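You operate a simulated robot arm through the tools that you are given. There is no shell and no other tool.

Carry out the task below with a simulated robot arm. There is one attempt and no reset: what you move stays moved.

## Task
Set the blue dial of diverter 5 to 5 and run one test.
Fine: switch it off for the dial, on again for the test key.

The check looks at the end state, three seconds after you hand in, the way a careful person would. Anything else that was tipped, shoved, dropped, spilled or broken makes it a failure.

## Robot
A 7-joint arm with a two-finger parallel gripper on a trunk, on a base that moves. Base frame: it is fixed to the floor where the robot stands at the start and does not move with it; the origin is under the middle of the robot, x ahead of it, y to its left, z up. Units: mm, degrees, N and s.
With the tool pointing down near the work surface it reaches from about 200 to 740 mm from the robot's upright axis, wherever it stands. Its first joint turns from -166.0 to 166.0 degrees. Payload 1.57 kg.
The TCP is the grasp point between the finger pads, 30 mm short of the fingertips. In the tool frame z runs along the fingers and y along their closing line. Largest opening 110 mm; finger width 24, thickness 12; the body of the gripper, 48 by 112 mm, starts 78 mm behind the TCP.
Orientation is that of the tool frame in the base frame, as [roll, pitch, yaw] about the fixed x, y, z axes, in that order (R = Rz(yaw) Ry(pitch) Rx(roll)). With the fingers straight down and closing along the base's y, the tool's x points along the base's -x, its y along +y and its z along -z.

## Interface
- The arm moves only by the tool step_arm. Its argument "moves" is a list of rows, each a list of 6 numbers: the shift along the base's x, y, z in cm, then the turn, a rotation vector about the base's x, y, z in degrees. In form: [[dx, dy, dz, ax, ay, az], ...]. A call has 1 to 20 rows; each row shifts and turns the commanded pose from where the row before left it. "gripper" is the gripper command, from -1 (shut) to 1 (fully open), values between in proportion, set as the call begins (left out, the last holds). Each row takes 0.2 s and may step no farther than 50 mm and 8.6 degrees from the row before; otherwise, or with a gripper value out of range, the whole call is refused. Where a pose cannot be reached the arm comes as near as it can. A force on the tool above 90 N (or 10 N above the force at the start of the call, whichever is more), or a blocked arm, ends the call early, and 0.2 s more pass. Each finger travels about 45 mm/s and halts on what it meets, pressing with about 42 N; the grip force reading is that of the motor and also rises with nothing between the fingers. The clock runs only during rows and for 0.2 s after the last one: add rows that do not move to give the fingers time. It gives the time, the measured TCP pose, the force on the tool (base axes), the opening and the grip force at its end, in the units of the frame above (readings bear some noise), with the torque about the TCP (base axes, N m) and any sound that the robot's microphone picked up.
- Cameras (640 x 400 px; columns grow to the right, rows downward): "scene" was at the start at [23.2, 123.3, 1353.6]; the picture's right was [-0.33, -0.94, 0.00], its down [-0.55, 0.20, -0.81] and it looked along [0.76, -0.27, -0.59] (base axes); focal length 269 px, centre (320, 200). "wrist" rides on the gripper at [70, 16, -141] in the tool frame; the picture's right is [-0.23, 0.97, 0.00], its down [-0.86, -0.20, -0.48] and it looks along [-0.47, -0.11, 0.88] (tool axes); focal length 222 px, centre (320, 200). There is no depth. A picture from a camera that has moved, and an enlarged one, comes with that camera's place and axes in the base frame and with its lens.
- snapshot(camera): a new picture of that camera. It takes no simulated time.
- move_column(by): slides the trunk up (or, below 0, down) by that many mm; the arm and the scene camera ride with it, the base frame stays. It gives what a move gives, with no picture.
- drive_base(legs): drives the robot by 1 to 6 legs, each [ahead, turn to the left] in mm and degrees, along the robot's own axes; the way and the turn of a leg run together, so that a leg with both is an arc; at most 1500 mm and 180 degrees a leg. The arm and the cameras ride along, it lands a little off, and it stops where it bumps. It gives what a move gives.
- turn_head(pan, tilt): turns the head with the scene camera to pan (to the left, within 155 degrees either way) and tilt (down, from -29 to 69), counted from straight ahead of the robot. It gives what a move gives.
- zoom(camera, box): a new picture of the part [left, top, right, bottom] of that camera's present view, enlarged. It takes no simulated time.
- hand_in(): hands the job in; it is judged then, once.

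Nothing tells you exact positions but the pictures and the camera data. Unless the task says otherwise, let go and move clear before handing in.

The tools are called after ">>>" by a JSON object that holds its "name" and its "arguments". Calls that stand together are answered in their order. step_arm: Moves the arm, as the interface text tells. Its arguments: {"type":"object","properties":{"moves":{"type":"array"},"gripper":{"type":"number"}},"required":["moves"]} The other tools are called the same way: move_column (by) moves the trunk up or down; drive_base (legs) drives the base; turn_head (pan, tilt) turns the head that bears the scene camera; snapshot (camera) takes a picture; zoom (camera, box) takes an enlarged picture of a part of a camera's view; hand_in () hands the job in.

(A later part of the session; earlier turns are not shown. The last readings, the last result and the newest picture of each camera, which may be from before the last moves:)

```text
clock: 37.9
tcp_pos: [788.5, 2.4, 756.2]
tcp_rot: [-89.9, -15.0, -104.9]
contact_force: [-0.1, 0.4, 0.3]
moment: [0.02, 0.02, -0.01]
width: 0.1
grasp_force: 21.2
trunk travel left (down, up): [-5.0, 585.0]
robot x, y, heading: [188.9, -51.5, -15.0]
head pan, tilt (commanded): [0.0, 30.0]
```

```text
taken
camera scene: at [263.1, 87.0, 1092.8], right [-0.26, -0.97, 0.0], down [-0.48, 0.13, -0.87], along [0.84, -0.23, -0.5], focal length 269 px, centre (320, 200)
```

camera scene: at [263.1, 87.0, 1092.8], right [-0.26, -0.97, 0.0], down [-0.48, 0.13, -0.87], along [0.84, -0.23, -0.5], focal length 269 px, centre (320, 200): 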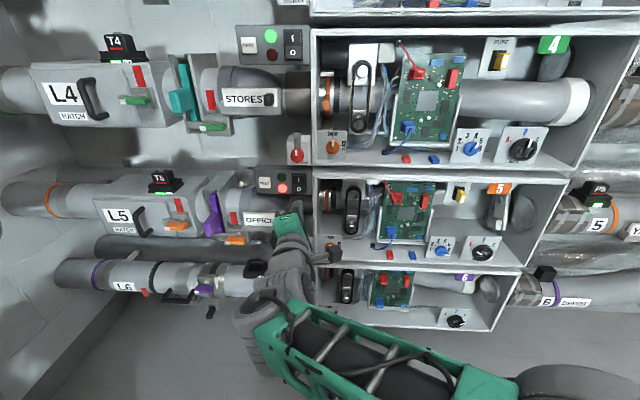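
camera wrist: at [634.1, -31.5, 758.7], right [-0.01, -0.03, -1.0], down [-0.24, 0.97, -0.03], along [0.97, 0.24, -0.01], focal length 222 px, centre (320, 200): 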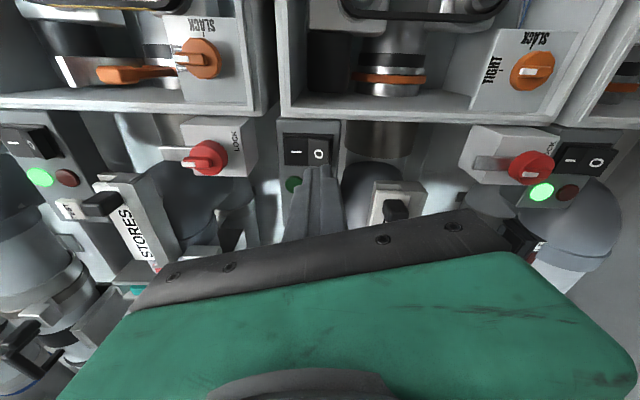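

>>> {"name": "zoom", "arguments": {"camera": "wrist", "box": [250, 110, 410, 210]}}

>>> {"name": "zoom", "arguments": {"camera": "scene", "box": [250, 160, 330, 210]}}

```text
4.00 times, centred on (330, 160) of wrist
camera zoom: at [634.1, -31.5, 758.7], right [-0.01, -0.03, -1.0], down [-0.24, 0.97, -0.03], along [0.97, 0.24, -0.01], focal length 888 px, centre (280, 360)
```

zoom: 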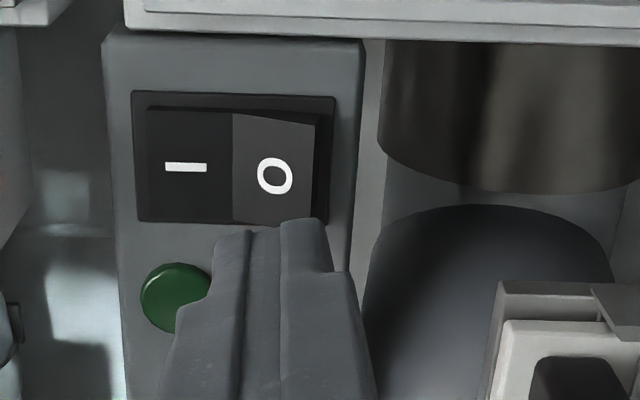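

```text
8.00 times, centred on (290, 185) of scene
camera zoom: at [263.1, 87.0, 1092.8], right [-0.26, -0.97, 0.0], down [-0.48, 0.13, -0.87], along [0.84, -0.23, -0.5], focal length 2150 px, centre (560, 320)
```

zoom: 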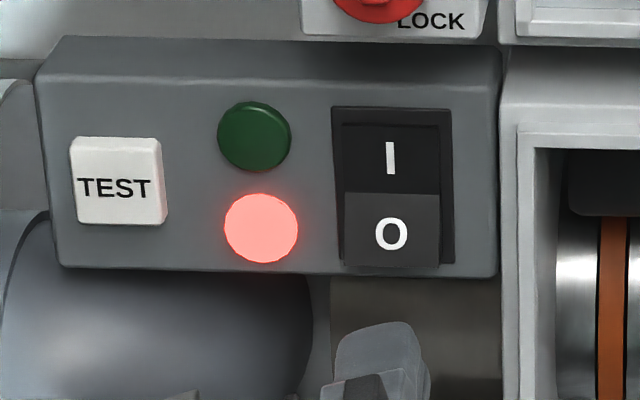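

Diverter 5's rocker is on: its O half sticks out. The O half's centre is about L≈211, z≈757, right ahead of my fingertips. I'll advance straight in, stopping just short, then press with small steps.

>>> {"name": "step_arm", "arguments": {"moves": [[1.5, -0.2, -0.1, 0, 0, 0], [1.45, -0.35, 0, 0, 0, 0], [1.45, -0.39, 0, 0, 0, 0], [1.45, -0.39, 0, 0, 0, 0]]}}

>>> {"name": "zoom", "arguments": {"camera": "wrist", "box": [250, 110, 410, 210]}}

>>> {"name": "zoom", "arguments": {"camera": "scene", "box": [250, 160, 330, 210]}}

```text
clock: 38.9
tcp_pos: [848.5, -11.8, 755.6]
tcp_rot: [-89.8, -15.0, -104.9]
contact_force: [0.4, 0.5, 0.4]
moment: [0.01, -0.02, -0.01]
width: 0.0
grasp_force: 21.3
trunk travel left (down, up): [-5.0, 585.0]
robot x, y, heading: [189.8, -51.8, -15.1]
head pan, tilt (commanded): [0.0, 30.0]
```

```text
4.00 times, centred on (330, 160) of wrist
camera zoom: at [692.3, -45.3, 758.1], right [-0.01, -0.03, -1.0], down [-0.24, 0.97, -0.03], along [0.97, 0.24, -0.01], focal length 888 px, centre (280, 360)
```

zoom: 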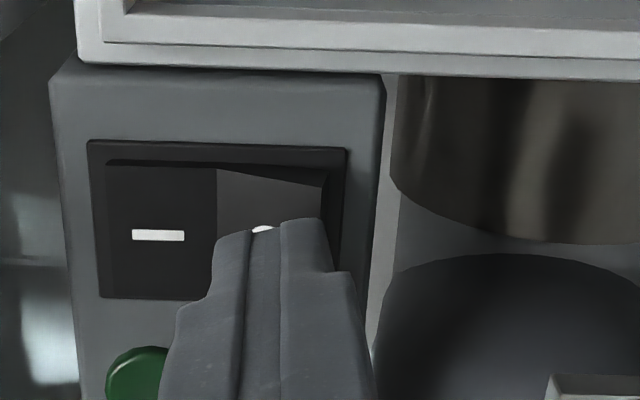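

```text
8.00 times, centred on (290, 185) of scene
camera zoom: at [263.1, 87.1, 1092.8], right [-0.26, -0.97, 0.0], down [-0.48, 0.13, -0.87], along [0.84, -0.23, -0.5], focal length 2150 px, centre (560, 320)
```

zoom: 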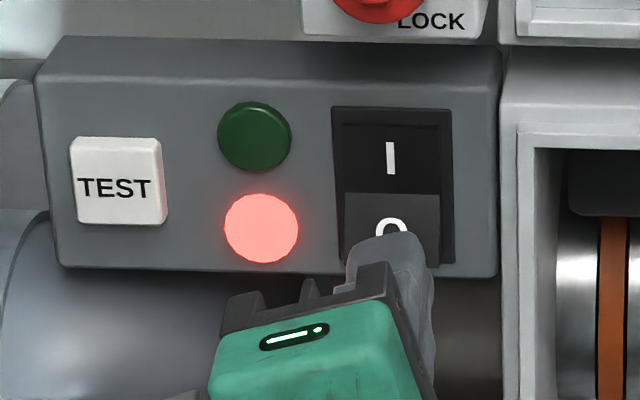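

By triangulation the rocker face is at F≈862 and my tip is at about 852. I'll press with small forward steps and watch the force.

>>> {"name": "step_arm", "arguments": {"moves": [[0.29, -0.078, 0, 0, 0, 0], [0.29, -0.078, 0, 0, 0, 0], [0.29, -0.078, 0, 0, 0, 0]]}}

>>> {"name": "zoom", "arguments": {"camera": "scene", "box": [250, 160, 330, 210]}}

```text
clock: 39.7
tcp_pos: [855.4, -15.0, 755.5]
tcp_rot: [-89.9, -14.8, -104.9]
contact_force: [-0.7, 0.1, 0.3]
moment: [0.0, 0.02, -0.02]
width: 0.0
grasp_force: 20.8
trunk travel left (down, up): [-5.0, 585.0]
robot x, y, heading: [191.0, -48.3, -15.0]
head pan, tilt (commanded): [0.0, 30.0]
```

```text
8.00 times, centred on (290, 185) of scene
camera zoom: at [263.1, 87.1, 1092.8], right [-0.26, -0.97, 0.0], down [-0.48, 0.13, -0.87], along [0.84, -0.23, -0.5], focal length 2150 px, centre (560, 320)
```

zoom: 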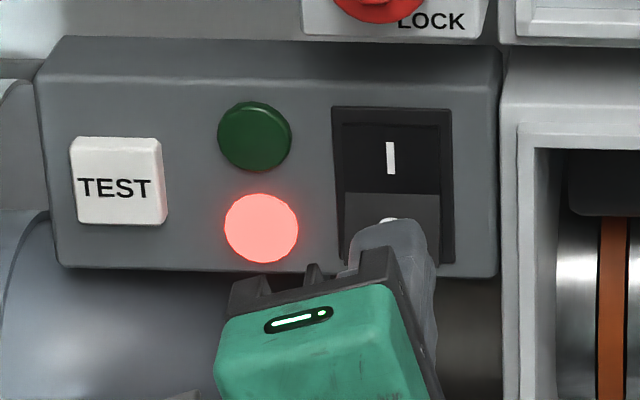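

>>> {"name": "step_arm", "arguments": {"moves": [[0.29, -0.078, 0, 0, 0, 0], [0.29, -0.078, 0, 0, 0, 0], [0.19, -0.052, 0, 0, 0, 0], [0.19, -0.052, 0, 0, 0, 0]]}}

>>> {"name": "zoom", "arguments": {"camera": "scene", "box": [250, 160, 330, 210]}}

>>> {"name": "zoom", "arguments": {"camera": "wrist", "box": [250, 110, 410, 210]}}

```text
clock: 40.7
tcp_pos: [865.1, -16.0, 755.1]
tcp_rot: [-89.9, -14.9, -104.8]
contact_force: [0.3, -0.4, 1.2]
moment: [-0.03, 0.01, 0.04]
width: 0.1
grasp_force: 21.6
trunk travel left (down, up): [-5.0, 585.0]
robot x, y, heading: [194.6, -49.9, -15.1]
head pan, tilt (commanded): [0.0, 30.0]
```

```text
8.00 times, centred on (290, 185) of scene
camera zoom: at [263.1, 87.1, 1092.8], right [-0.26, -0.97, 0.0], down [-0.48, 0.13, -0.87], along [0.84, -0.23, -0.5], focal length 2150 px, centre (560, 320)
```

zoom: 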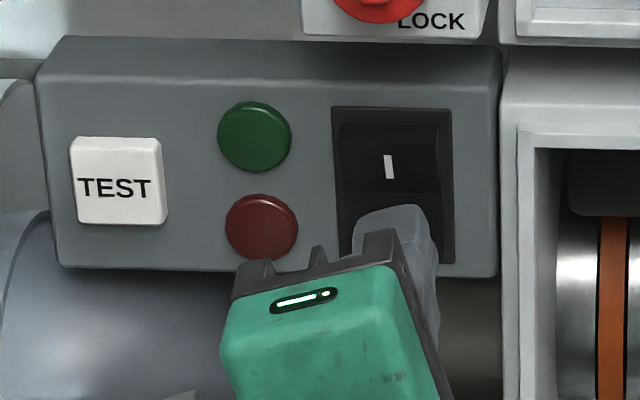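

```text
4.00 times, centred on (330, 160) of wrist
camera zoom: at [710.2, -50.5, 758.3], right [-0.01, -0.03, -1.0], down [-0.24, 0.97, -0.03], along [0.97, 0.24, -0.01], focal length 888 px, centre (280, 360)
```

zoom: 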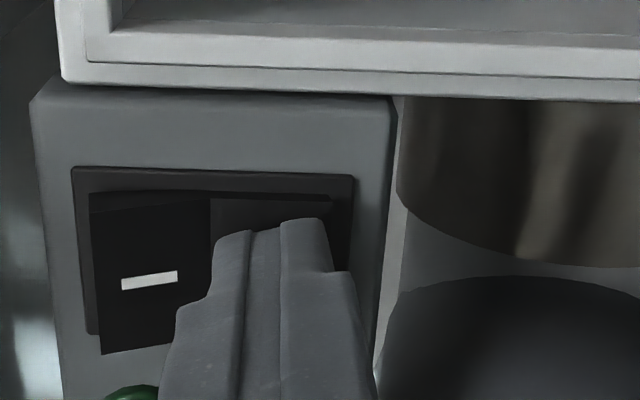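

Both lights on diverter 5 have gone out and the rocker has flipped to O, so it is off. I'll back straight out, then move over to the blue dial.

>>> {"name": "step_arm", "arguments": {"moves": [[-2.41, 0.65, 0, 0, 0, 0], [-2.41, 0.65, 0, 0, 0, 0], [-2.41, 0.65, 0, 0, 0, 0], [-2.41, 0.65, 0, 0, 0, 0]]}}

>>> {"name": "zoom", "arguments": {"camera": "scene", "box": [250, 160, 330, 210]}}

>>> {"name": "zoom", "arguments": {"camera": "scene", "box": [400, 220, 520, 280]}}

```text
clock: 41.7
tcp_pos: [768.8, 8.6, 754.5]
tcp_rot: [-89.9, -15.0, -104.9]
contact_force: [0.2, 0.2, -0.9]
moment: [0.02, 0.0, 0.01]
width: 0.0
grasp_force: 21.5
trunk travel left (down, up): [-5.0, 585.0]
robot x, y, heading: [192.4, -55.8, -15.3]
head pan, tilt (commanded): [0.0, 30.0]
```

```text
8.00 times, centred on (290, 185) of scene
camera zoom: at [263.3, 87.2, 1092.8], right [-0.26, -0.97, 0.0], down [-0.48, 0.13, -0.87], along [0.84, -0.23, -0.5], focal length 2150 px, centre (560, 320)
```

zoom: 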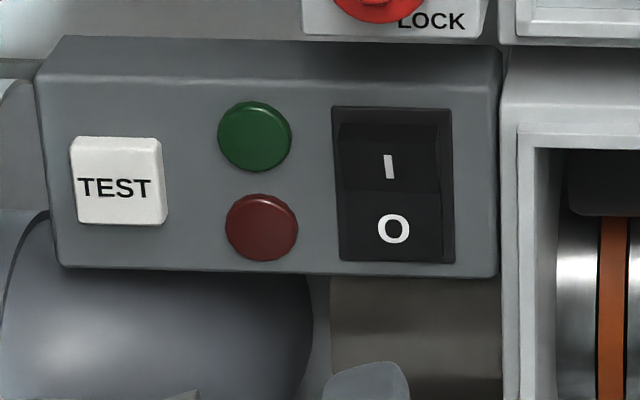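

```text
5.33 times, centred on (460, 250) of scene
camera zoom: at [263.3, 87.2, 1092.8], right [-0.26, -0.97, 0.0], down [-0.48, 0.13, -0.87], along [0.84, -0.23, -0.5], focal length 1433 px, centre (-427, -67)
```

zoom: 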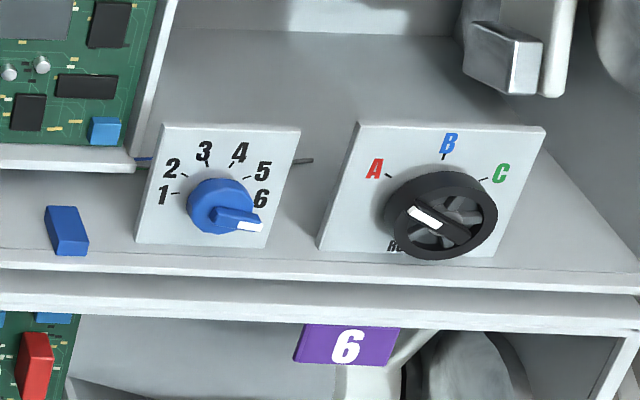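

Diverter 5 is off. Reading the dial face, the marks are about 40° apart, with 6 at about 100° and 5 at about 60° clockwise from up. I'll move to a standoff in front of the dial with the fingers opened about 30 mm and rolled to line up with the pointer.

>>> {"name": "step_arm", "arguments": {"moves": [[-0.99, -3.66, -1.79, 0, 0, 0], [-0.99, -3.66, -1.79, 0, 0, 0], [-0.99, -3.66, -1.79, 0, 0, 0], [-0.99, -3.66, -1.79, 0, 0, 0], [-0.99, -3.66, -1.79, 0, 0, 0], [-0.99, -3.66, -1.79, 0, 0, 0], [-0.99, -3.66, -1.79, 0, 0, 0], [-0.99, -3.66, -1.79, 0, 0, 0], [-0.99, -3.66, -1.79, 8.04, -2.18, 0], [-0.99, -3.66, -1.79, 8.04, -2.18, 0], [-0.99, -3.66, -1.79, 8.04, -2.18, 0]], "gripper": -0.45}}

>>> {"name": "snapshot", "arguments": {"camera": "wrist"}}

>>> {"name": "zoom", "arguments": {"camera": "wrist", "box": [240, 90, 400, 190]}}

>>> {"name": "snapshot", "arguments": {"camera": "scene"}}

```text
clock: 44.1
tcp_pos: [659.4, -395.3, 559.1]
tcp_rot: [-89.7, 10.1, -104.8]
contact_force: [0.7, 0.4, 0.2]
moment: [0.01, 0.0, -0.02]
width: 30.0
grasp_force: 0.0
trunk travel left (down, up): [-5.0, 585.0]
robot x, y, heading: [191.8, -49.5, -14.9]
head pan, tilt (commanded): [0.0, 30.0]
```

```text
taken
camera wrist: at [505.4, -422.9, 530.3], right [0.11, 0.38, -0.92], down [-0.26, 0.9, 0.34], along [0.96, 0.2, 0.19], focal length 222 px, centre (320, 200)
```

wrist: 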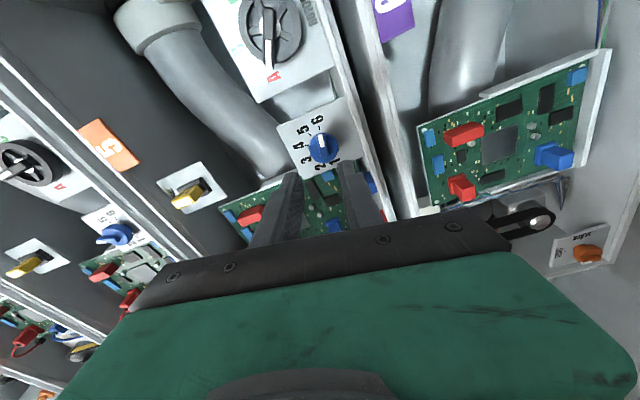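

```text
4.00 times, centred on (320, 140) of wrist
camera zoom: at [505.4, -422.9, 530.3], right [0.11, 0.38, -0.92], down [-0.26, 0.9, 0.34], along [0.96, 0.2, 0.19], focal length 888 px, centre (320, 440)
```

zoom: 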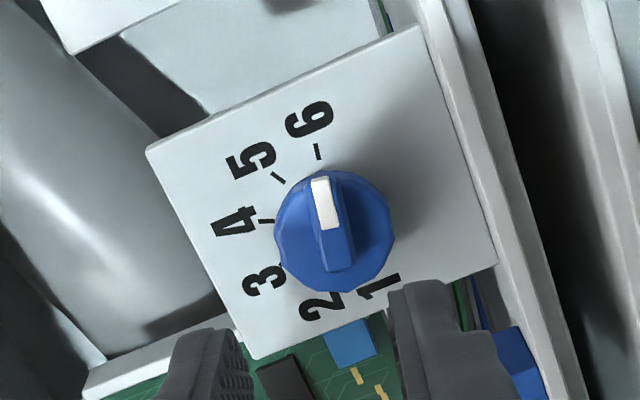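

```text
taken
camera scene: at [263.1, 87.3, 1092.8], right [-0.26, -0.97, 0.0], down [-0.48, 0.13, -0.87], along [0.84, -0.23, -0.5], focal length 269 px, centre (320, 200)
```

scene: 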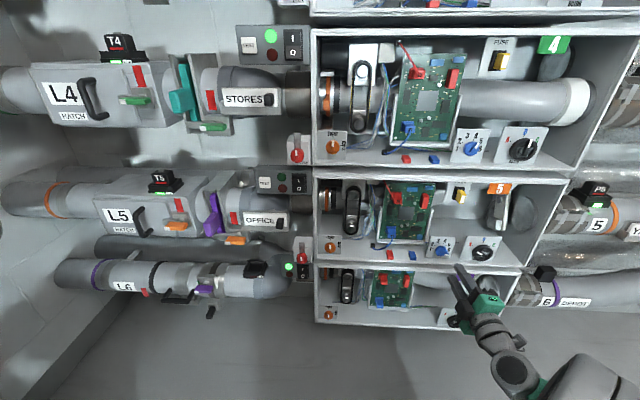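

The pointer clearly points at 6, and the fingers line up with the bar. The knob is about 5 mm below the finger axis. I'll correct for that and approach partway, then look again.

>>> {"name": "step_arm", "arguments": {"moves": [[1.4, -0.58, -0.25, 0, 0, 0], [1.4, -0.58, -0.25, 0, 0, 0], [1.45, -0.39, 0, 0, 0, 0]]}}

>>> {"name": "zoom", "arguments": {"camera": "wrist", "box": [240, 90, 400, 190]}}

>>> {"name": "zoom", "arguments": {"camera": "scene", "box": [400, 220, 520, 280]}}

```text
clock: 44.9
tcp_pos: [701.7, -409.7, 552.7]
tcp_rot: [-89.7, 10.0, -104.9]
contact_force: [-0.4, -0.7, -0.3]
moment: [-0.01, -0.01, 0.0]
width: 30.5
grasp_force: 0.0
trunk travel left (down, up): [-5.0, 585.0]
robot x, y, heading: [189.5, -53.0, -14.9]
head pan, tilt (commanded): [0.0, 30.0]
```

```text
4.00 times, centred on (320, 140) of wrist
camera zoom: at [548.7, -437.5, 525.8], right [0.11, 0.38, -0.92], down [-0.26, 0.9, 0.34], along [0.96, 0.2, 0.19], focal length 888 px, centre (320, 440)
```

zoom: 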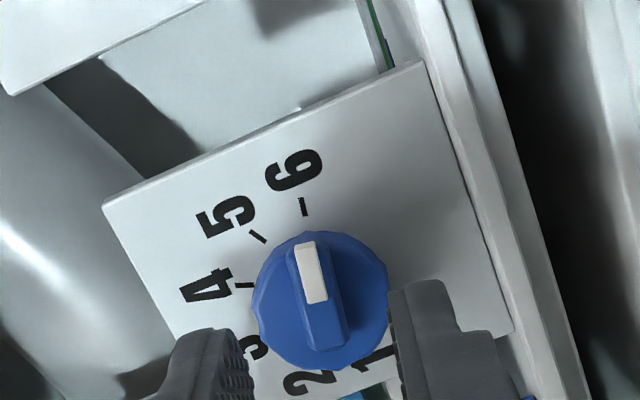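

```text
5.33 times, centred on (460, 250) of scene
camera zoom: at [263.1, 87.1, 1092.8], right [-0.26, -0.97, 0.0], down [-0.48, 0.13, -0.87], along [0.84, -0.23, -0.5], focal length 1433 px, centre (-427, -67)
```

zoom: 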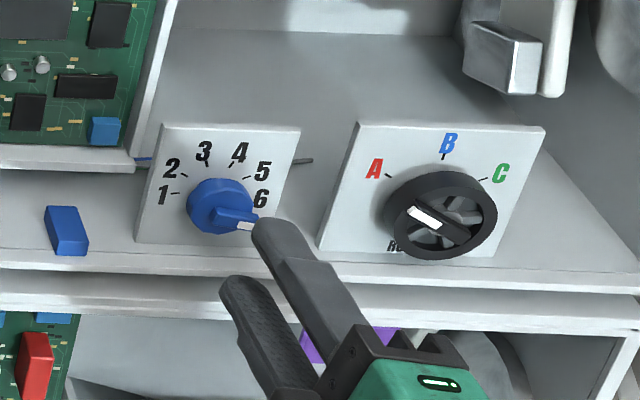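

The knob is centred between the fingers (L≈-212, z≈553), with its face at about F≈843. I'll advance 20 mm and look again.

>>> {"name": "step_arm", "arguments": {"moves": [[0.965, -0.261, 0, 0, 0, 0], [0.965, -0.261, 0, 0, 0, 0]]}}

>>> {"name": "zoom", "arguments": {"camera": "wrist", "box": [240, 110, 400, 210]}}

>>> {"name": "zoom", "arguments": {"camera": "scene", "box": [400, 220, 520, 280]}}

```text
clock: 45.5
tcp_pos: [721.6, -413.8, 553.9]
tcp_rot: [-89.7, 10.0, -105.0]
contact_force: [-0.2, -0.1, 0.7]
moment: [0.0, 0.0, -0.02]
width: 30.1
grasp_force: 0.1
trunk travel left (down, up): [-5.0, 585.0]
robot x, y, heading: [193.5, -52.7, -14.9]
head pan, tilt (commanded): [0.0, 30.0]
```

```text
4.00 times, centred on (320, 160) of wrist
camera zoom: at [568.2, -442.6, 525.7], right [0.11, 0.38, -0.92], down [-0.26, 0.9, 0.34], along [0.96, 0.2, 0.19], focal length 888 px, centre (320, 360)
```

zoom: 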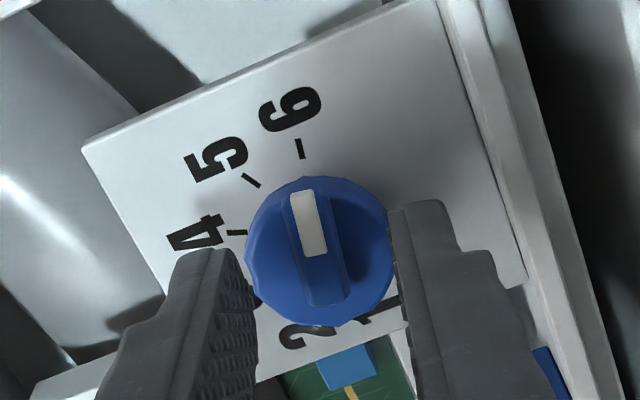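

```text
5.33 times, centred on (460, 250) of scene
camera zoom: at [263.1, 87.0, 1092.8], right [-0.26, -0.97, 0.0], down [-0.48, 0.13, -0.87], along [0.84, -0.23, -0.5], focal length 1433 px, centre (-427, -67)
```

zoom: 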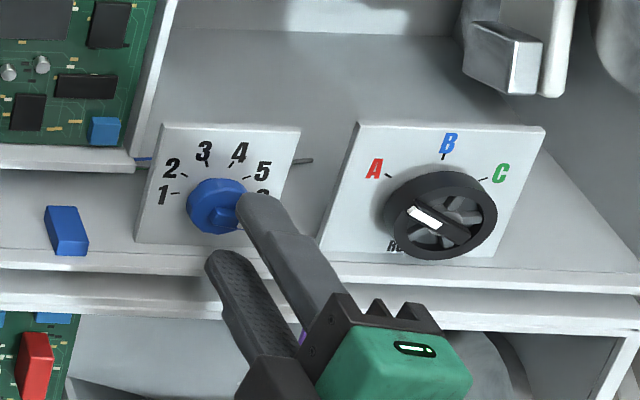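

The plate is at about F≈862 and the knob stands about 19 mm proud, roughly 32 mm across, with about 39 mm of clearance to the floor below its centre. I'll widen the fingers to 40 mm, slide over the knob about 10 mm deep, and check before gripping.

>>> {"name": "step_arm", "arguments": {"moves": [[0, 0, 0, 0, 0, 0], [0, 0, 0, 0, 0, 0], [0.58, -0.157, 0, 0, 0, 0]], "gripper": -0.273}}

>>> {"name": "zoom", "arguments": {"camera": "wrist", "box": [240, 110, 400, 210]}}

```text
clock: 46.3
tcp_pos: [727.1, -416.0, 553.3]
tcp_rot: [-89.8, 9.9, -104.9]
contact_force: [0.2, 0.2, -0.5]
moment: [0.02, 0.02, 0.0]
width: 39.8
grasp_force: 0.1
trunk travel left (down, up): [-5.0, 585.0]
robot x, y, heading: [195.9, -53.3, -15.1]
head pan, tilt (commanded): [0.0, 30.0]
```

```text
4.00 times, centred on (320, 160) of wrist
camera zoom: at [573.8, -443.9, 525.1], right [0.1, 0.38, -0.92], down [-0.26, 0.9, 0.34], along [0.96, 0.2, 0.19], focal length 888 px, centre (320, 360)
```

zoom: 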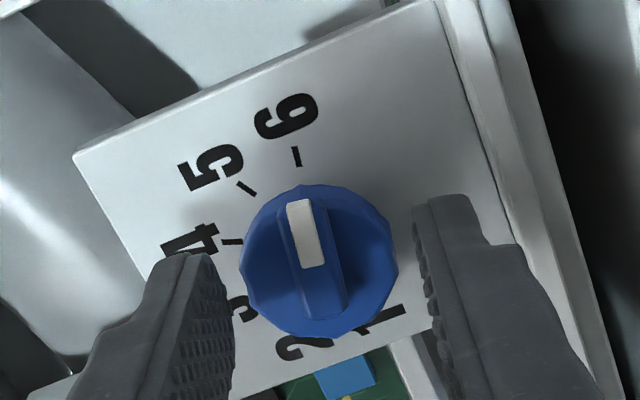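

>>> {"name": "step_arm", "arguments": {"moves": [[0.58, -0.157, 0, 0, 0, 0], [0.58, -0.157, 0, 0, 0, 0]]}}

>>> {"name": "zoom", "arguments": {"camera": "wrist", "box": [240, 110, 400, 210]}}

>>> {"name": "zoom", "arguments": {"camera": "scene", "box": [400, 220, 520, 280]}}

```text
clock: 46.9
tcp_pos: [739.6, -419.9, 553.5]
tcp_rot: [-89.8, 10.0, -104.9]
contact_force: [-0.3, -0.6, 0.1]
moment: [0.03, -0.01, -0.01]
width: 40.0
grasp_force: 0.2
trunk travel left (down, up): [-5.0, 585.0]
robot x, y, heading: [194.2, -54.3, -15.1]
head pan, tilt (commanded): [0.0, 30.0]
```

```text
4.00 times, centred on (320, 160) of wrist
camera zoom: at [585.7, -447.5, 525.3], right [0.1, 0.38, -0.92], down [-0.26, 0.9, 0.34], along [0.96, 0.2, 0.19], focal length 888 px, centre (320, 360)
```

zoom: 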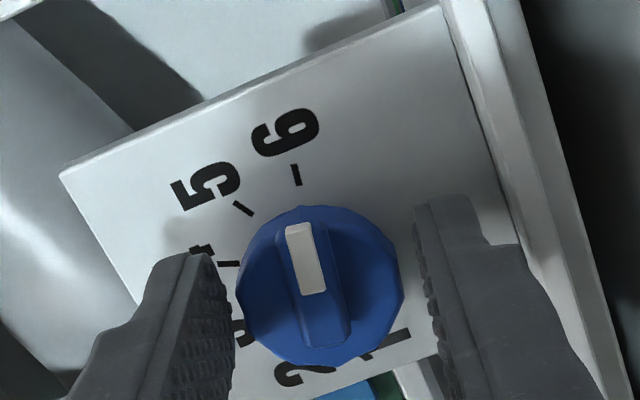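

```text
5.33 times, centred on (460, 250) of scene
camera zoom: at [263.1, 87.0, 1092.8], right [-0.26, -0.97, 0.0], down [-0.48, 0.13, -0.87], along [0.84, -0.23, -0.5], focal length 1433 px, centre (-427, -67)
```

zoom: 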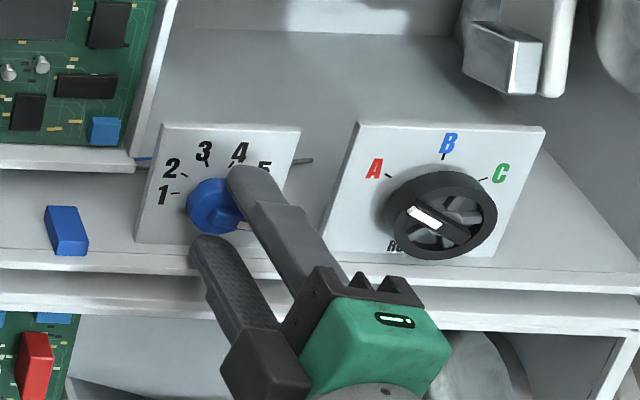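

The knob sits centred between the fingers, 10 mm deep, with no contact force. I'll close gently on it.

>>> {"name": "step_arm", "arguments": {"moves": [[0, 0, 0, 0, 0, 0], [0, 0, 0, 0, 0, 0], [0, 0, 0, 0, 0, 0]], "gripper": -1}}

>>> {"name": "zoom", "arguments": {"camera": "wrist", "box": [240, 110, 400, 210]}}

>>> {"name": "zoom", "arguments": {"camera": "scene", "box": [400, 220, 520, 280]}}

```text
clock: 47.7
tcp_pos: [739.2, -420.1, 552.9]
tcp_rot: [-89.7, 10.0, -104.8]
contact_force: [2.3, -3.2, 3.2]
moment: [-0.05, -0.25, -0.16]
width: 33.6
grasp_force: 37.5
trunk travel left (down, up): [-5.0, 585.0]
robot x, y, heading: [191.2, -51.1, -15.0]
head pan, tilt (commanded): [0.0, 30.0]
```

```text
4.00 times, centred on (320, 160) of wrist
camera zoom: at [585.8, -447.7, 525.9], right [0.11, 0.38, -0.92], down [-0.26, 0.9, 0.34], along [0.96, 0.2, 0.19], focal length 888 px, centre (320, 360)
```

zoom: 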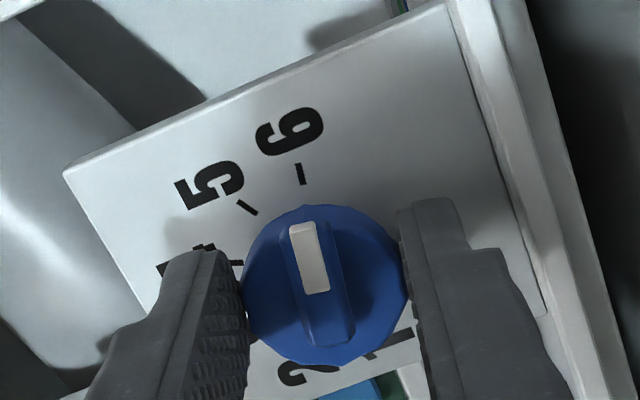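

```text
5.33 times, centred on (460, 250) of scene
camera zoom: at [263.1, 87.0, 1092.8], right [-0.26, -0.97, 0.0], down [-0.48, 0.13, -0.87], along [0.84, -0.23, -0.5], focal length 1433 px, centre (-427, -67)
```

zoom: 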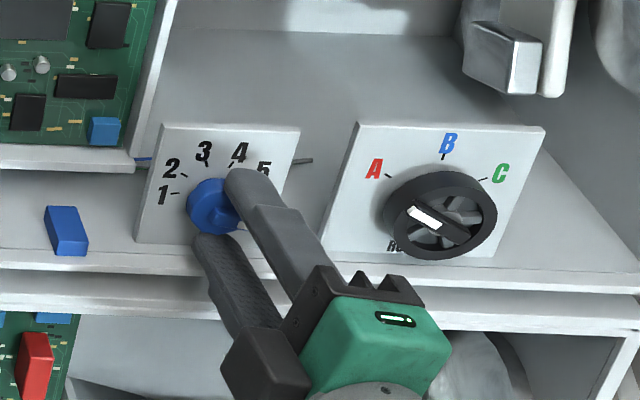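

The knob is held (33.6 mm). I'll turn it counter-clockwise from 6 towards 5 in 8° steps, first 24°, then check.

>>> {"name": "step_arm", "arguments": {"moves": [[0, 0, 0, -7.72, 2.09, 0], [0, 0, 0, -7.72, 2.09, 0], [0, 0, 0, -7.72, 2.09, 0]]}}

>>> {"name": "zoom", "arguments": {"camera": "wrist", "box": [240, 110, 400, 210]}}

```text
clock: 48.5
tcp_pos: [737.8, -419.3, 554.9]
tcp_rot: [-89.7, -14.1, -104.9]
contact_force: [1.0, -4.4, 11.2]
moment: [0.14, 0.11, 0.37]
width: 33.7
grasp_force: 41.6
trunk travel left (down, up): [-5.0, 585.0]
robot x, y, heading: [193.6, -49.7, -15.0]
head pan, tilt (commanded): [0.0, 30.0]
```

```text
4.00 times, centred on (320, 160) of wrist
camera zoom: at [584.1, -453.4, 557.0], right [0.0, -0.02, -1.0], down [-0.24, 0.97, -0.02], along [0.97, 0.24, 0.0], focal length 888 px, centre (320, 360)
```

zoom: 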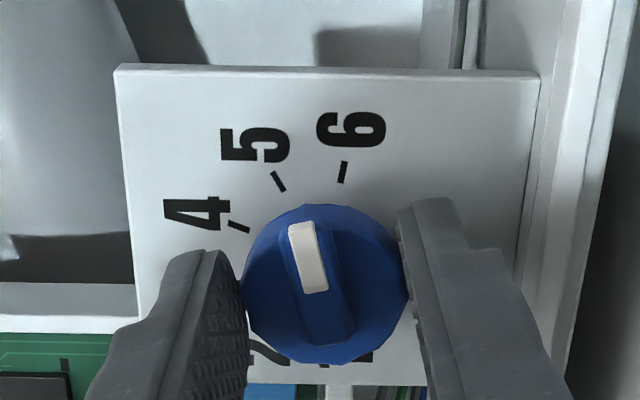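

The knob turns with the fingers and the pointer is about 16° short of the 5 tick. I'll finish the turn.

>>> {"name": "step_arm", "arguments": {"moves": [[0, 0, 0, -7.72, 2.09, 0], [0, 0, 0, -7.72, 2.09, 0]]}}

>>> {"name": "zoom", "arguments": {"camera": "wrist", "box": [240, 110, 400, 210]}}

>>> {"name": "zoom", "arguments": {"camera": "scene", "box": [400, 220, 520, 280]}}

```text
clock: 49.1
tcp_pos: [739.9, -419.6, 556.6]
tcp_rot: [-89.7, -30.2, -105.0]
contact_force: [1.1, -2.0, 17.9]
moment: [0.11, 0.0, 0.35]
width: 33.7
grasp_force: 41.9
trunk travel left (down, up): [-5.0, 585.0]
robot x, y, heading: [192.4, -50.3, -15.1]
head pan, tilt (commanded): [0.0, 30.0]
```

```text
4.00 times, centred on (320, 160) of wrist
camera zoom: at [585.0, -449.9, 577.6], right [-0.07, -0.28, -0.96], down [-0.25, 0.93, -0.26], along [0.97, 0.22, -0.14], focal length 888 px, centre (320, 360)
```

zoom: 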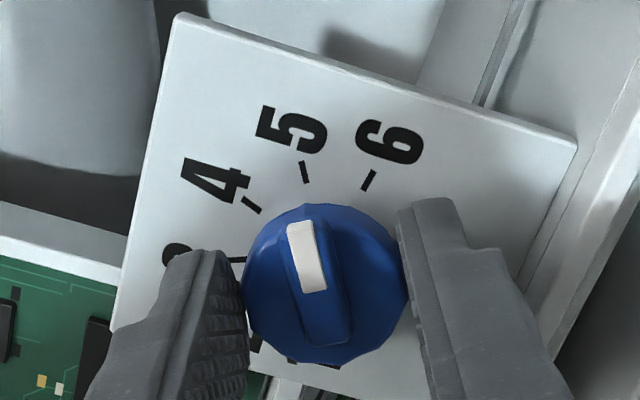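

```text
5.33 times, centred on (460, 250) of scene
camera zoom: at [262.1, 87.6, 1092.9], right [-0.26, -0.97, 0.0], down [-0.48, 0.13, -0.87], along [0.84, -0.23, -0.5], focal length 1433 px, centre (-427, -67)
```

zoom: 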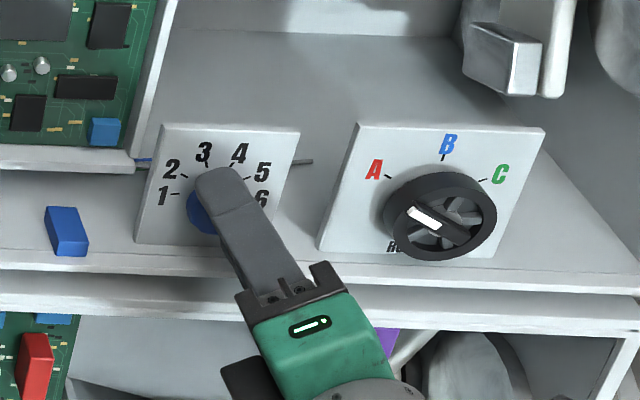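

The pointer lines up with the 5 tick. There's a light upward force on the tool, probably a finger brushing the box floor, so I'll lift 2 mm as I release, then back out straight.

>>> {"name": "step_arm", "arguments": {"moves": [[0, 0, 0.2, 0, 0, 0], [0, 0, 0.1, 0, 0, 0], [0, 0, 0, 0, 0, 0]], "gripper": -0.27}}

>>> {"name": "zoom", "arguments": {"camera": "wrist", "box": [240, 110, 400, 210]}}

```text
clock: 49.9
tcp_pos: [740.0, -419.8, 556.1]
tcp_rot: [-90.1, -30.0, -104.9]
contact_force: [0.2, -0.4, -0.1]
moment: [0.02, -0.01, 0.01]
width: 40.3
grasp_force: 0.1
trunk travel left (down, up): [-5.0, 585.0]
robot x, y, heading: [191.0, -51.6, -15.3]
head pan, tilt (commanded): [0.0, 30.0]
```

```text
4.00 times, centred on (320, 160) of wrist
camera zoom: at [584.8, -450.1, 577.8], right [-0.07, -0.28, -0.96], down [-0.25, 0.94, -0.25], along [0.97, 0.22, -0.14], focal length 888 px, centre (320, 360)
```

zoom: 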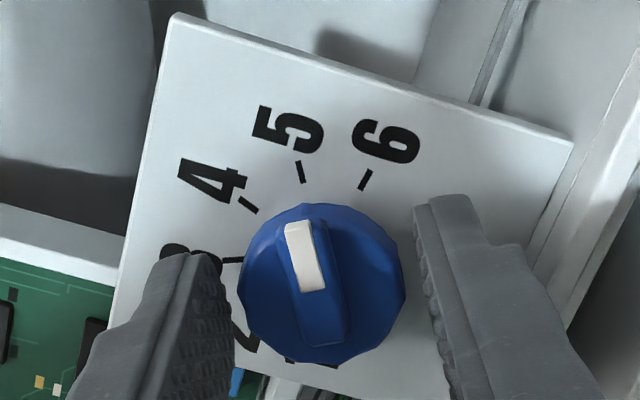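

Released cleanly with zero force. I'll back straight out and inspect the dial.

>>> {"name": "step_arm", "arguments": {"moves": [[-1.45, 0.39, 0, 0, 0, 0], [-1.93, 0.52, 0, 0, 0, 0], [-2.41, 0.65, 0, 0, 0, 0], [-2.41, 0.65, 0, 0, 0, 0], [-1.45, 0.39, 0, 0, 0, 0]]}}

>>> {"name": "zoom", "arguments": {"camera": "wrist", "box": [240, 90, 400, 190]}}

>>> {"name": "zoom", "arguments": {"camera": "scene", "box": [400, 220, 520, 280]}}

```text
clock: 51.1
tcp_pos: [641.4, -394.4, 556.5]
tcp_rot: [-90.1, -30.0, -104.9]
contact_force: [0.5, -0.6, 0.4]
moment: [0.01, 0.0, 0.03]
width: 40.1
grasp_force: 0.0
trunk travel left (down, up): [-5.0, 585.0]
robot x, y, heading: [194.0, -52.4, -15.0]
head pan, tilt (commanded): [0.0, 30.0]
```

```text
4.00 times, centred on (320, 140) of wrist
camera zoom: at [487.7, -424.4, 578.3], right [-0.07, -0.28, -0.96], down [-0.25, 0.93, -0.25], along [0.97, 0.22, -0.14], focal length 888 px, centre (320, 440)
```

zoom: 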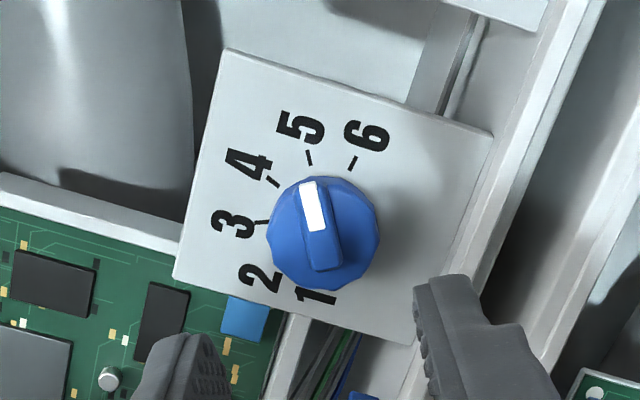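

```text
5.33 times, centred on (460, 250) of scene
camera zoom: at [263.2, 87.0, 1092.8], right [-0.26, -0.97, 0.0], down [-0.48, 0.13, -0.87], along [0.84, -0.23, -0.5], focal length 1433 px, centre (-427, -67)
```

zoom: 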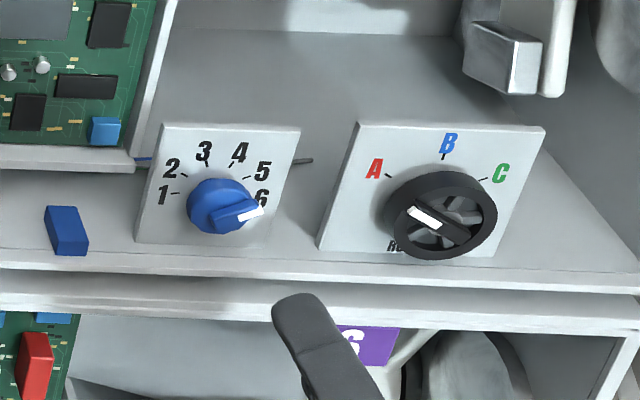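

The pointer now reads 5 from the wrist view. I'll check the angle more closely with both cameras.

>>> {"name": "zoom", "arguments": {"camera": "scene", "box": [424, 232, 464, 258]}}

>>> {"name": "zoom", "arguments": {"camera": "wrist", "box": [290, 105, 350, 170]}}

>>> {"name": "zoom", "arguments": {"camera": "scene", "box": [450, 120, 500, 170]}}

```text
15.38 times, centred on (444, 245) of scene
camera zoom: at [263.2, 87.0, 1092.8], right [-0.26, -0.97, 0.0], down [-0.48, 0.13, -0.87], along [0.84, -0.23, -0.5], focal length 4134 px, centre (-1588, -492)
```

zoom: 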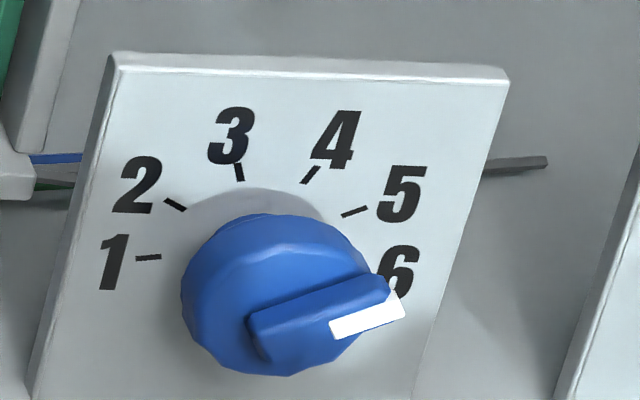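

```text
6.15 times, centred on (320, 138) of wrist
camera zoom: at [487.7, -424.4, 578.3], right [-0.07, -0.28, -0.96], down [-0.25, 0.93, -0.25], along [0.97, 0.22, -0.14], focal length 1367 px, centre (320, 585)
```

zoom: 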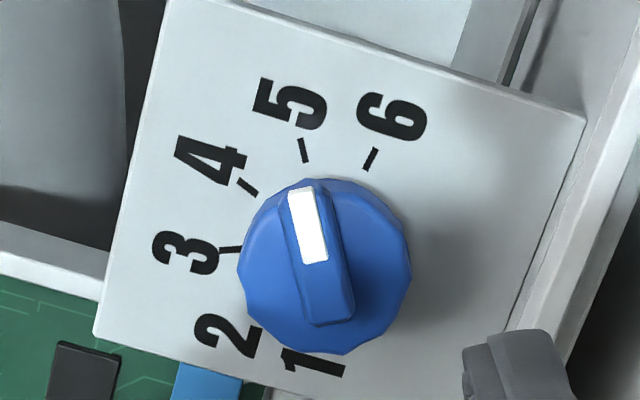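

```text
8.00 times, centred on (475, 145) of scene
camera zoom: at [263.2, 87.0, 1092.8], right [-0.26, -0.97, 0.0], down [-0.48, 0.13, -0.87], along [0.84, -0.23, -0.5], focal length 2150 px, centre (-920, 640)
```

zoom: 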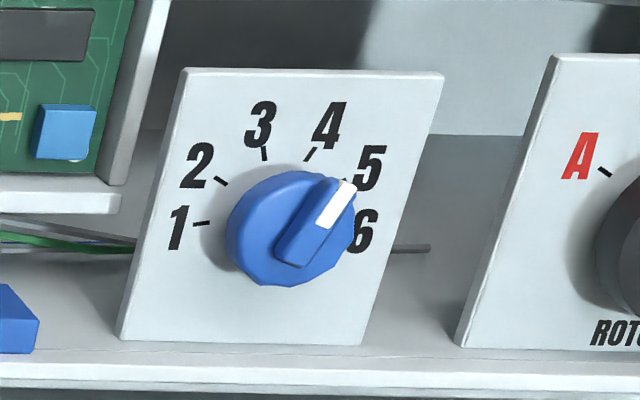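

The pointer is parallel to the 5 tick, so the dial is at 5. Next I'll return to diverter 5's rocker, fingers closed and rolled back, and stop in front of the I half.

>>> {"name": "step_arm", "arguments": {"moves": [[1.163, 3.669, 2.077, 0, 0, 0], [1.163, 3.669, 2.077, 0, 0, 0], [1.163, 3.669, 2.077, 0, 0, 0], [1.163, 3.669, 2.077, 0, 0, 0], [1.163, 3.669, 2.077, 0, 0, 0], [1.163, 3.669, 2.077, 0, 0, 0], [1.163, 3.669, 2.077, 0, 0, 0], [1.163, 3.669, 2.077, 0, 0, 0], [1.163, 3.669, 2.077, 0, 0, 0], [1.163, 3.669, 2.077, 7.24, -1.96, 0], [1.163, 3.669, 2.077, 7.24, -1.96, 0]], "gripper": -1}}

>>> {"name": "zoom", "arguments": {"camera": "wrist", "box": [250, 110, 410, 210]}}

>>> {"name": "zoom", "arguments": {"camera": "scene", "box": [250, 160, 330, 210]}}

```text
clock: 52.2
tcp_pos: [631.3, -347.8, 580.7]
tcp_rot: [-97.7, -26.6, -115.4]
contact_force: [-0.2, 0.2, 0.0]
moment: [-0.03, 0.03, -0.04]
width: 0.3
grasp_force: 21.4
trunk travel left (down, up): [-5.0, 585.0]
robot x, y, heading: [192.3, -54.6, -15.1]
head pan, tilt (commanded): [0.0, 30.0]
stopped in row 5: the arm was blocked; the commanded pose is now the measured one
```

```text
4.00 times, centred on (330, 160) of wrist
camera zoom: at [477.6, -342.9, 615.0], right [-0.22, -0.15, -0.96], down [-0.03, 0.99, -0.15], along [0.98, -0.01, -0.22], focal length 888 px, centre (280, 360)
```

zoom: 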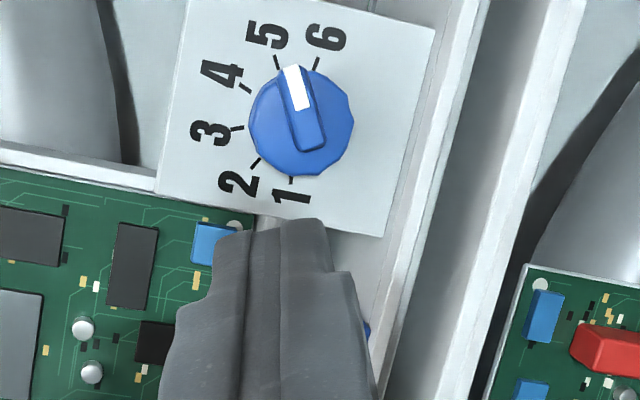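

```text
8.00 times, centred on (290, 185) of scene
camera zoom: at [263.1, 87.1, 1092.8], right [-0.26, -0.97, 0.0], down [-0.48, 0.13, -0.87], along [0.84, -0.23, -0.5], focal length 2150 px, centre (560, 320)
```

zoom: 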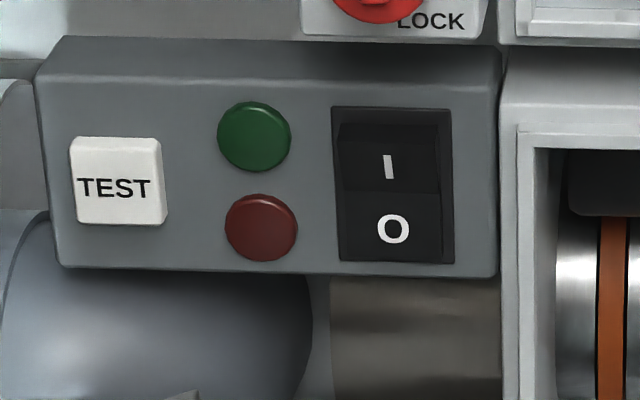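

The arm folded back against its own mast again because I had retracted slightly too far; nothing in the scene was touched. I'll move forward first to free the elbow, then restore the tool orientation.

>>> {"name": "step_arm", "arguments": {"moves": [[1.93, -0.52, 0, 0, 0, 0], [1.93, -0.52, 0, 0, 0, 0]]}}

>>> {"name": "step_arm", "arguments": {"moves": [[0, 0, 0, -2.7, -2.6, 7.0], [0, 0, 0, -2.8, -2.6, 7.1]]}}

>>> {"name": "snapshot", "arguments": {"camera": "scene"}}

```text
clock: 52.8
tcp_pos: [671.4, -358.3, 582.2]
tcp_rot: [-97.5, -26.7, -115.6]
contact_force: [0.5, 0.9, -0.4]
moment: [0.03, 0.03, 0.0]
width: 0.1
grasp_force: 20.7
trunk travel left (down, up): [-5.0, 585.0]
robot x, y, heading: [192.9, -53.2, -15.1]
head pan, tilt (commanded): [0.0, 30.0]
```

```text
clock: 53.4
tcp_pos: [670.3, -359.1, 581.0]
tcp_rot: [-89.8, -30.1, -105.1]
contact_force: [0.0, 0.8, 0.4]
moment: [0.02, 0.03, -0.01]
width: 0.4
grasp_force: 21.3
trunk travel left (down, up): [-5.0, 585.0]
robot x, y, heading: [190.8, -53.3, -15.0]
head pan, tilt (commanded): [0.0, 30.0]
```

```text
taken
camera scene: at [263.1, 87.2, 1092.8], right [-0.26, -0.97, 0.0], down [-0.48, 0.13, -0.87], along [0.84, -0.23, -0.5], focal length 269 px, centre (320, 200)
```

scene: 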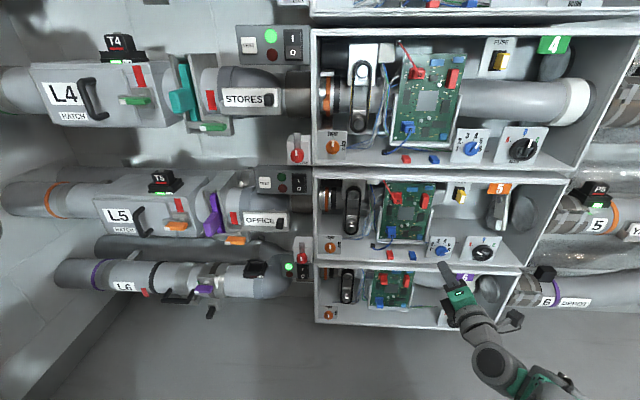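

>>> {"name": "step_arm", "arguments": {"moves": [[0, 0, 0, 7.24, -1.96, 0], [0, 0, 0, 7.24, -1.96, 0], [1.084, 3.658, 2.04, 0, 0, 0], [1.084, 3.658, 2.04, 0, 0, 0], [1.084, 3.658, 2.04, 0, 0, 0]]}}

>>> {"name": "step_arm", "arguments": {"moves": [[1.084, 3.658, 2.04, 0, 0, 0], [1.084, 3.658, 2.04, 0, 0, 0], [1.084, 3.658, 2.04, 0, 0, 0], [1.084, 3.658, 2.04, 0, 0, 0], [1.084, 3.658, 2.04, 0, 0, 0], [1.084, 3.658, 2.04, 0, 0, 0], [1.084, 3.658, 2.04, 0, 0, 0]]}}

>>> {"name": "zoom", "arguments": {"camera": "wrist", "box": [250, 110, 410, 210]}}

>>> {"name": "zoom", "arguments": {"camera": "scene", "box": [250, 160, 330, 210]}}

```text
clock: 54.6
tcp_pos: [705.2, -249.4, 639.0]
tcp_rot: [-90.3, -15.1, -105.2]
contact_force: [0.2, 0.0, -0.7]
moment: [0.0, 0.03, 0.02]
width: 0.0
grasp_force: 20.9
trunk travel left (down, up): [-5.0, 585.0]
robot x, y, heading: [191.2, -54.3, -14.9]
head pan, tilt (commanded): [0.0, 30.0]
```

```text
clock: 56.2
tcp_pos: [779.1, 6.6, 786.1]
tcp_rot: [-89.9, -15.0, -105.1]
contact_force: [0.4, -0.5, 0.0]
moment: [0.0, -0.02, 0.0]
width: 0.0
grasp_force: 20.8
trunk travel left (down, up): [-5.0, 585.0]
robot x, y, heading: [192.2, -52.7, -15.2]
head pan, tilt (commanded): [0.0, 30.0]
```

```text
4.00 times, centred on (330, 160) of wrist
camera zoom: at [623.0, -25.9, 788.9], right [-0.01, -0.03, -1.0], down [-0.23, 0.97, -0.03], along [0.97, 0.23, -0.01], focal length 888 px, centre (280, 360)
```

zoom: 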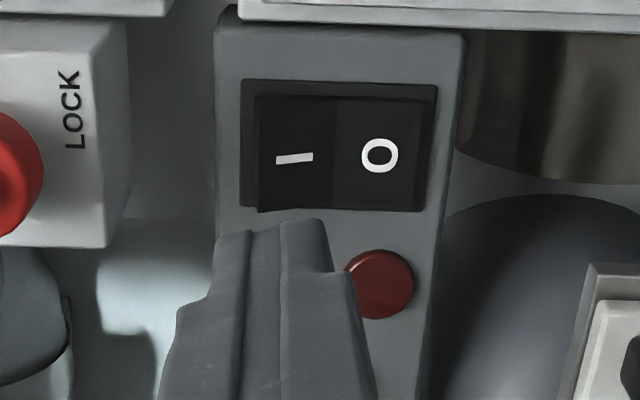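

```text
8.00 times, centred on (290, 185) of scene
camera zoom: at [263.0, 86.9, 1092.8], right [-0.26, -0.97, 0.0], down [-0.48, 0.13, -0.87], along [0.84, -0.23, -0.5], focal length 2150 px, centre (560, 320)
```

zoom: 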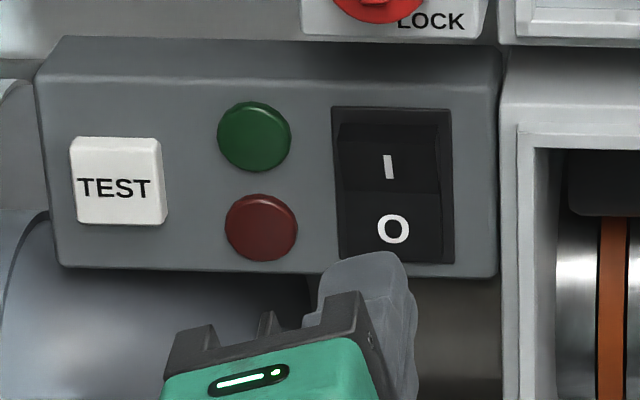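

The fingertips are lined up with the raised I half. I'll advance to just short of it, then press in small steps.

>>> {"name": "step_arm", "arguments": {"moves": [[1.689, -0.457, 0, 0, 0, 0], [1.689, -0.457, 0, 0, 0, 0], [1.689, -0.457, 0, 0, 0, 0], [1.45, -0.392, 0, 0, 0, 0]]}}

>>> {"name": "zoom", "arguments": {"camera": "wrist", "box": [250, 110, 410, 210]}}

>>> {"name": "zoom", "arguments": {"camera": "scene", "box": [250, 160, 330, 210]}}

```text
clock: 57.2
tcp_pos: [843.2, -10.8, 785.7]
tcp_rot: [-89.8, -15.0, -105.0]
contact_force: [-0.3, 0.7, 0.0]
moment: [-0.01, 0.0, -0.03]
width: 0.1
grasp_force: 21.0
trunk travel left (down, up): [-5.0, 585.0]
robot x, y, heading: [189.0, -50.7, -15.1]
head pan, tilt (commanded): [0.0, 30.0]
```

```text
4.00 times, centred on (330, 160) of wrist
camera zoom: at [688.5, -43.3, 788.3], right [-0.01, -0.03, -1.0], down [-0.23, 0.97, -0.03], along [0.97, 0.23, -0.01], focal length 888 px, centre (280, 360)
```

zoom: 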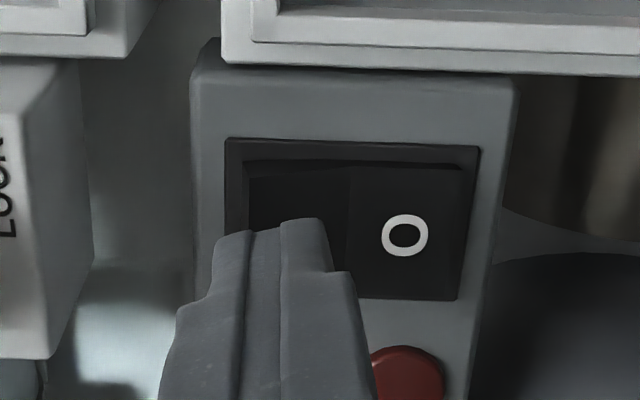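

```text
8.00 times, centred on (290, 185) of scene
camera zoom: at [263.1, 87.1, 1092.8], right [-0.26, -0.97, 0.0], down [-0.48, 0.13, -0.87], along [0.84, -0.23, -0.5], focal length 2150 px, centre (560, 320)
```

zoom: 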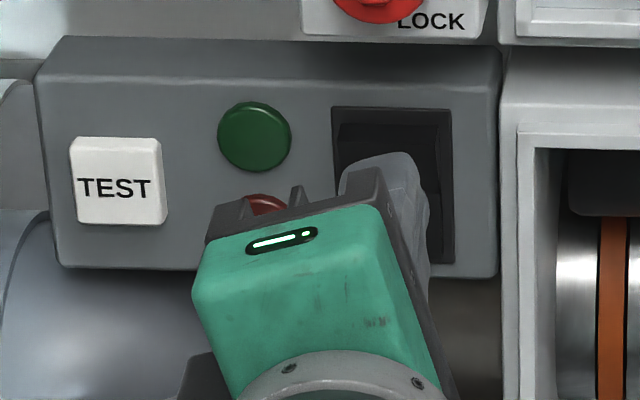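

>>> {"name": "step_arm", "arguments": {"moves": [[0.29, -0.078, 0, 0, 0, 0], [0.29, -0.078, 0, 0, 0, 0], [0.29, -0.078, 0, 0, 0, 0], [0.29, -0.078, 0, 0, 0, 0], [0.29, -0.078, 0, 0, 0, 0], [0.29, -0.078, 0, 0, 0, 0]]}}

>>> {"name": "zoom", "arguments": {"camera": "scene", "box": [250, 160, 330, 210]}}

>>> {"name": "zoom", "arguments": {"camera": "wrist", "box": [250, 110, 410, 210]}}

```text
clock: 58.6
tcp_pos: [861.6, -15.1, 785.4]
tcp_rot: [-90.0, -15.1, -105.2]
contact_force: [-0.7, 0.3, -0.2]
moment: [0.0, -0.04, 0.03]
width: 0.0
grasp_force: 20.7
trunk travel left (down, up): [-5.0, 585.0]
robot x, y, heading: [192.2, -50.9, -15.1]
head pan, tilt (commanded): [0.0, 30.0]
```

```text
8.00 times, centred on (290, 185) of scene
camera zoom: at [263.1, 87.1, 1092.8], right [-0.26, -0.97, 0.0], down [-0.48, 0.13, -0.87], along [0.84, -0.23, -0.5], focal length 2150 px, centre (560, 320)
```

zoom: 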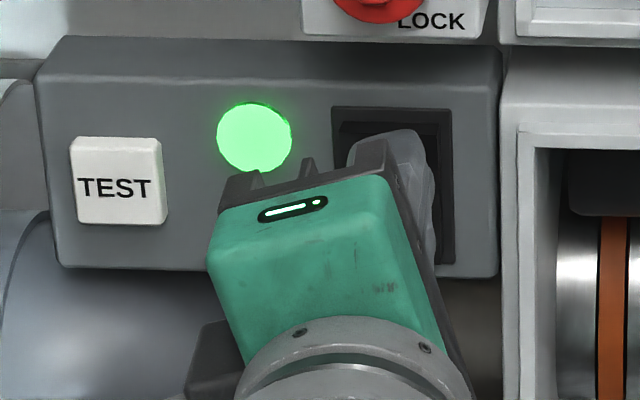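

```text
4.00 times, centred on (330, 160) of wrist
camera zoom: at [706.2, -48.7, 787.6], right [-0.01, -0.03, -1.0], down [-0.23, 0.97, -0.03], along [0.97, 0.23, -0.01], focal length 888 px, centre (280, 360)
```

zoom: 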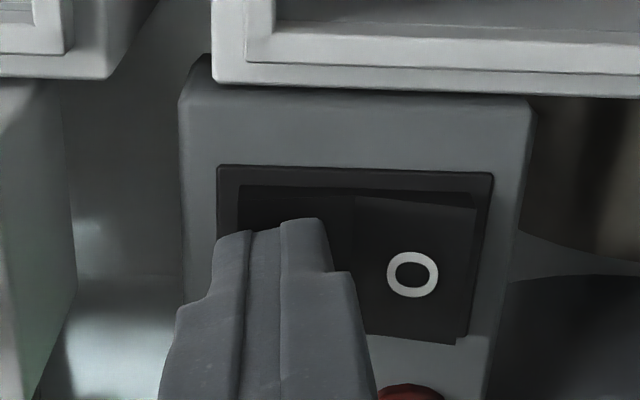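

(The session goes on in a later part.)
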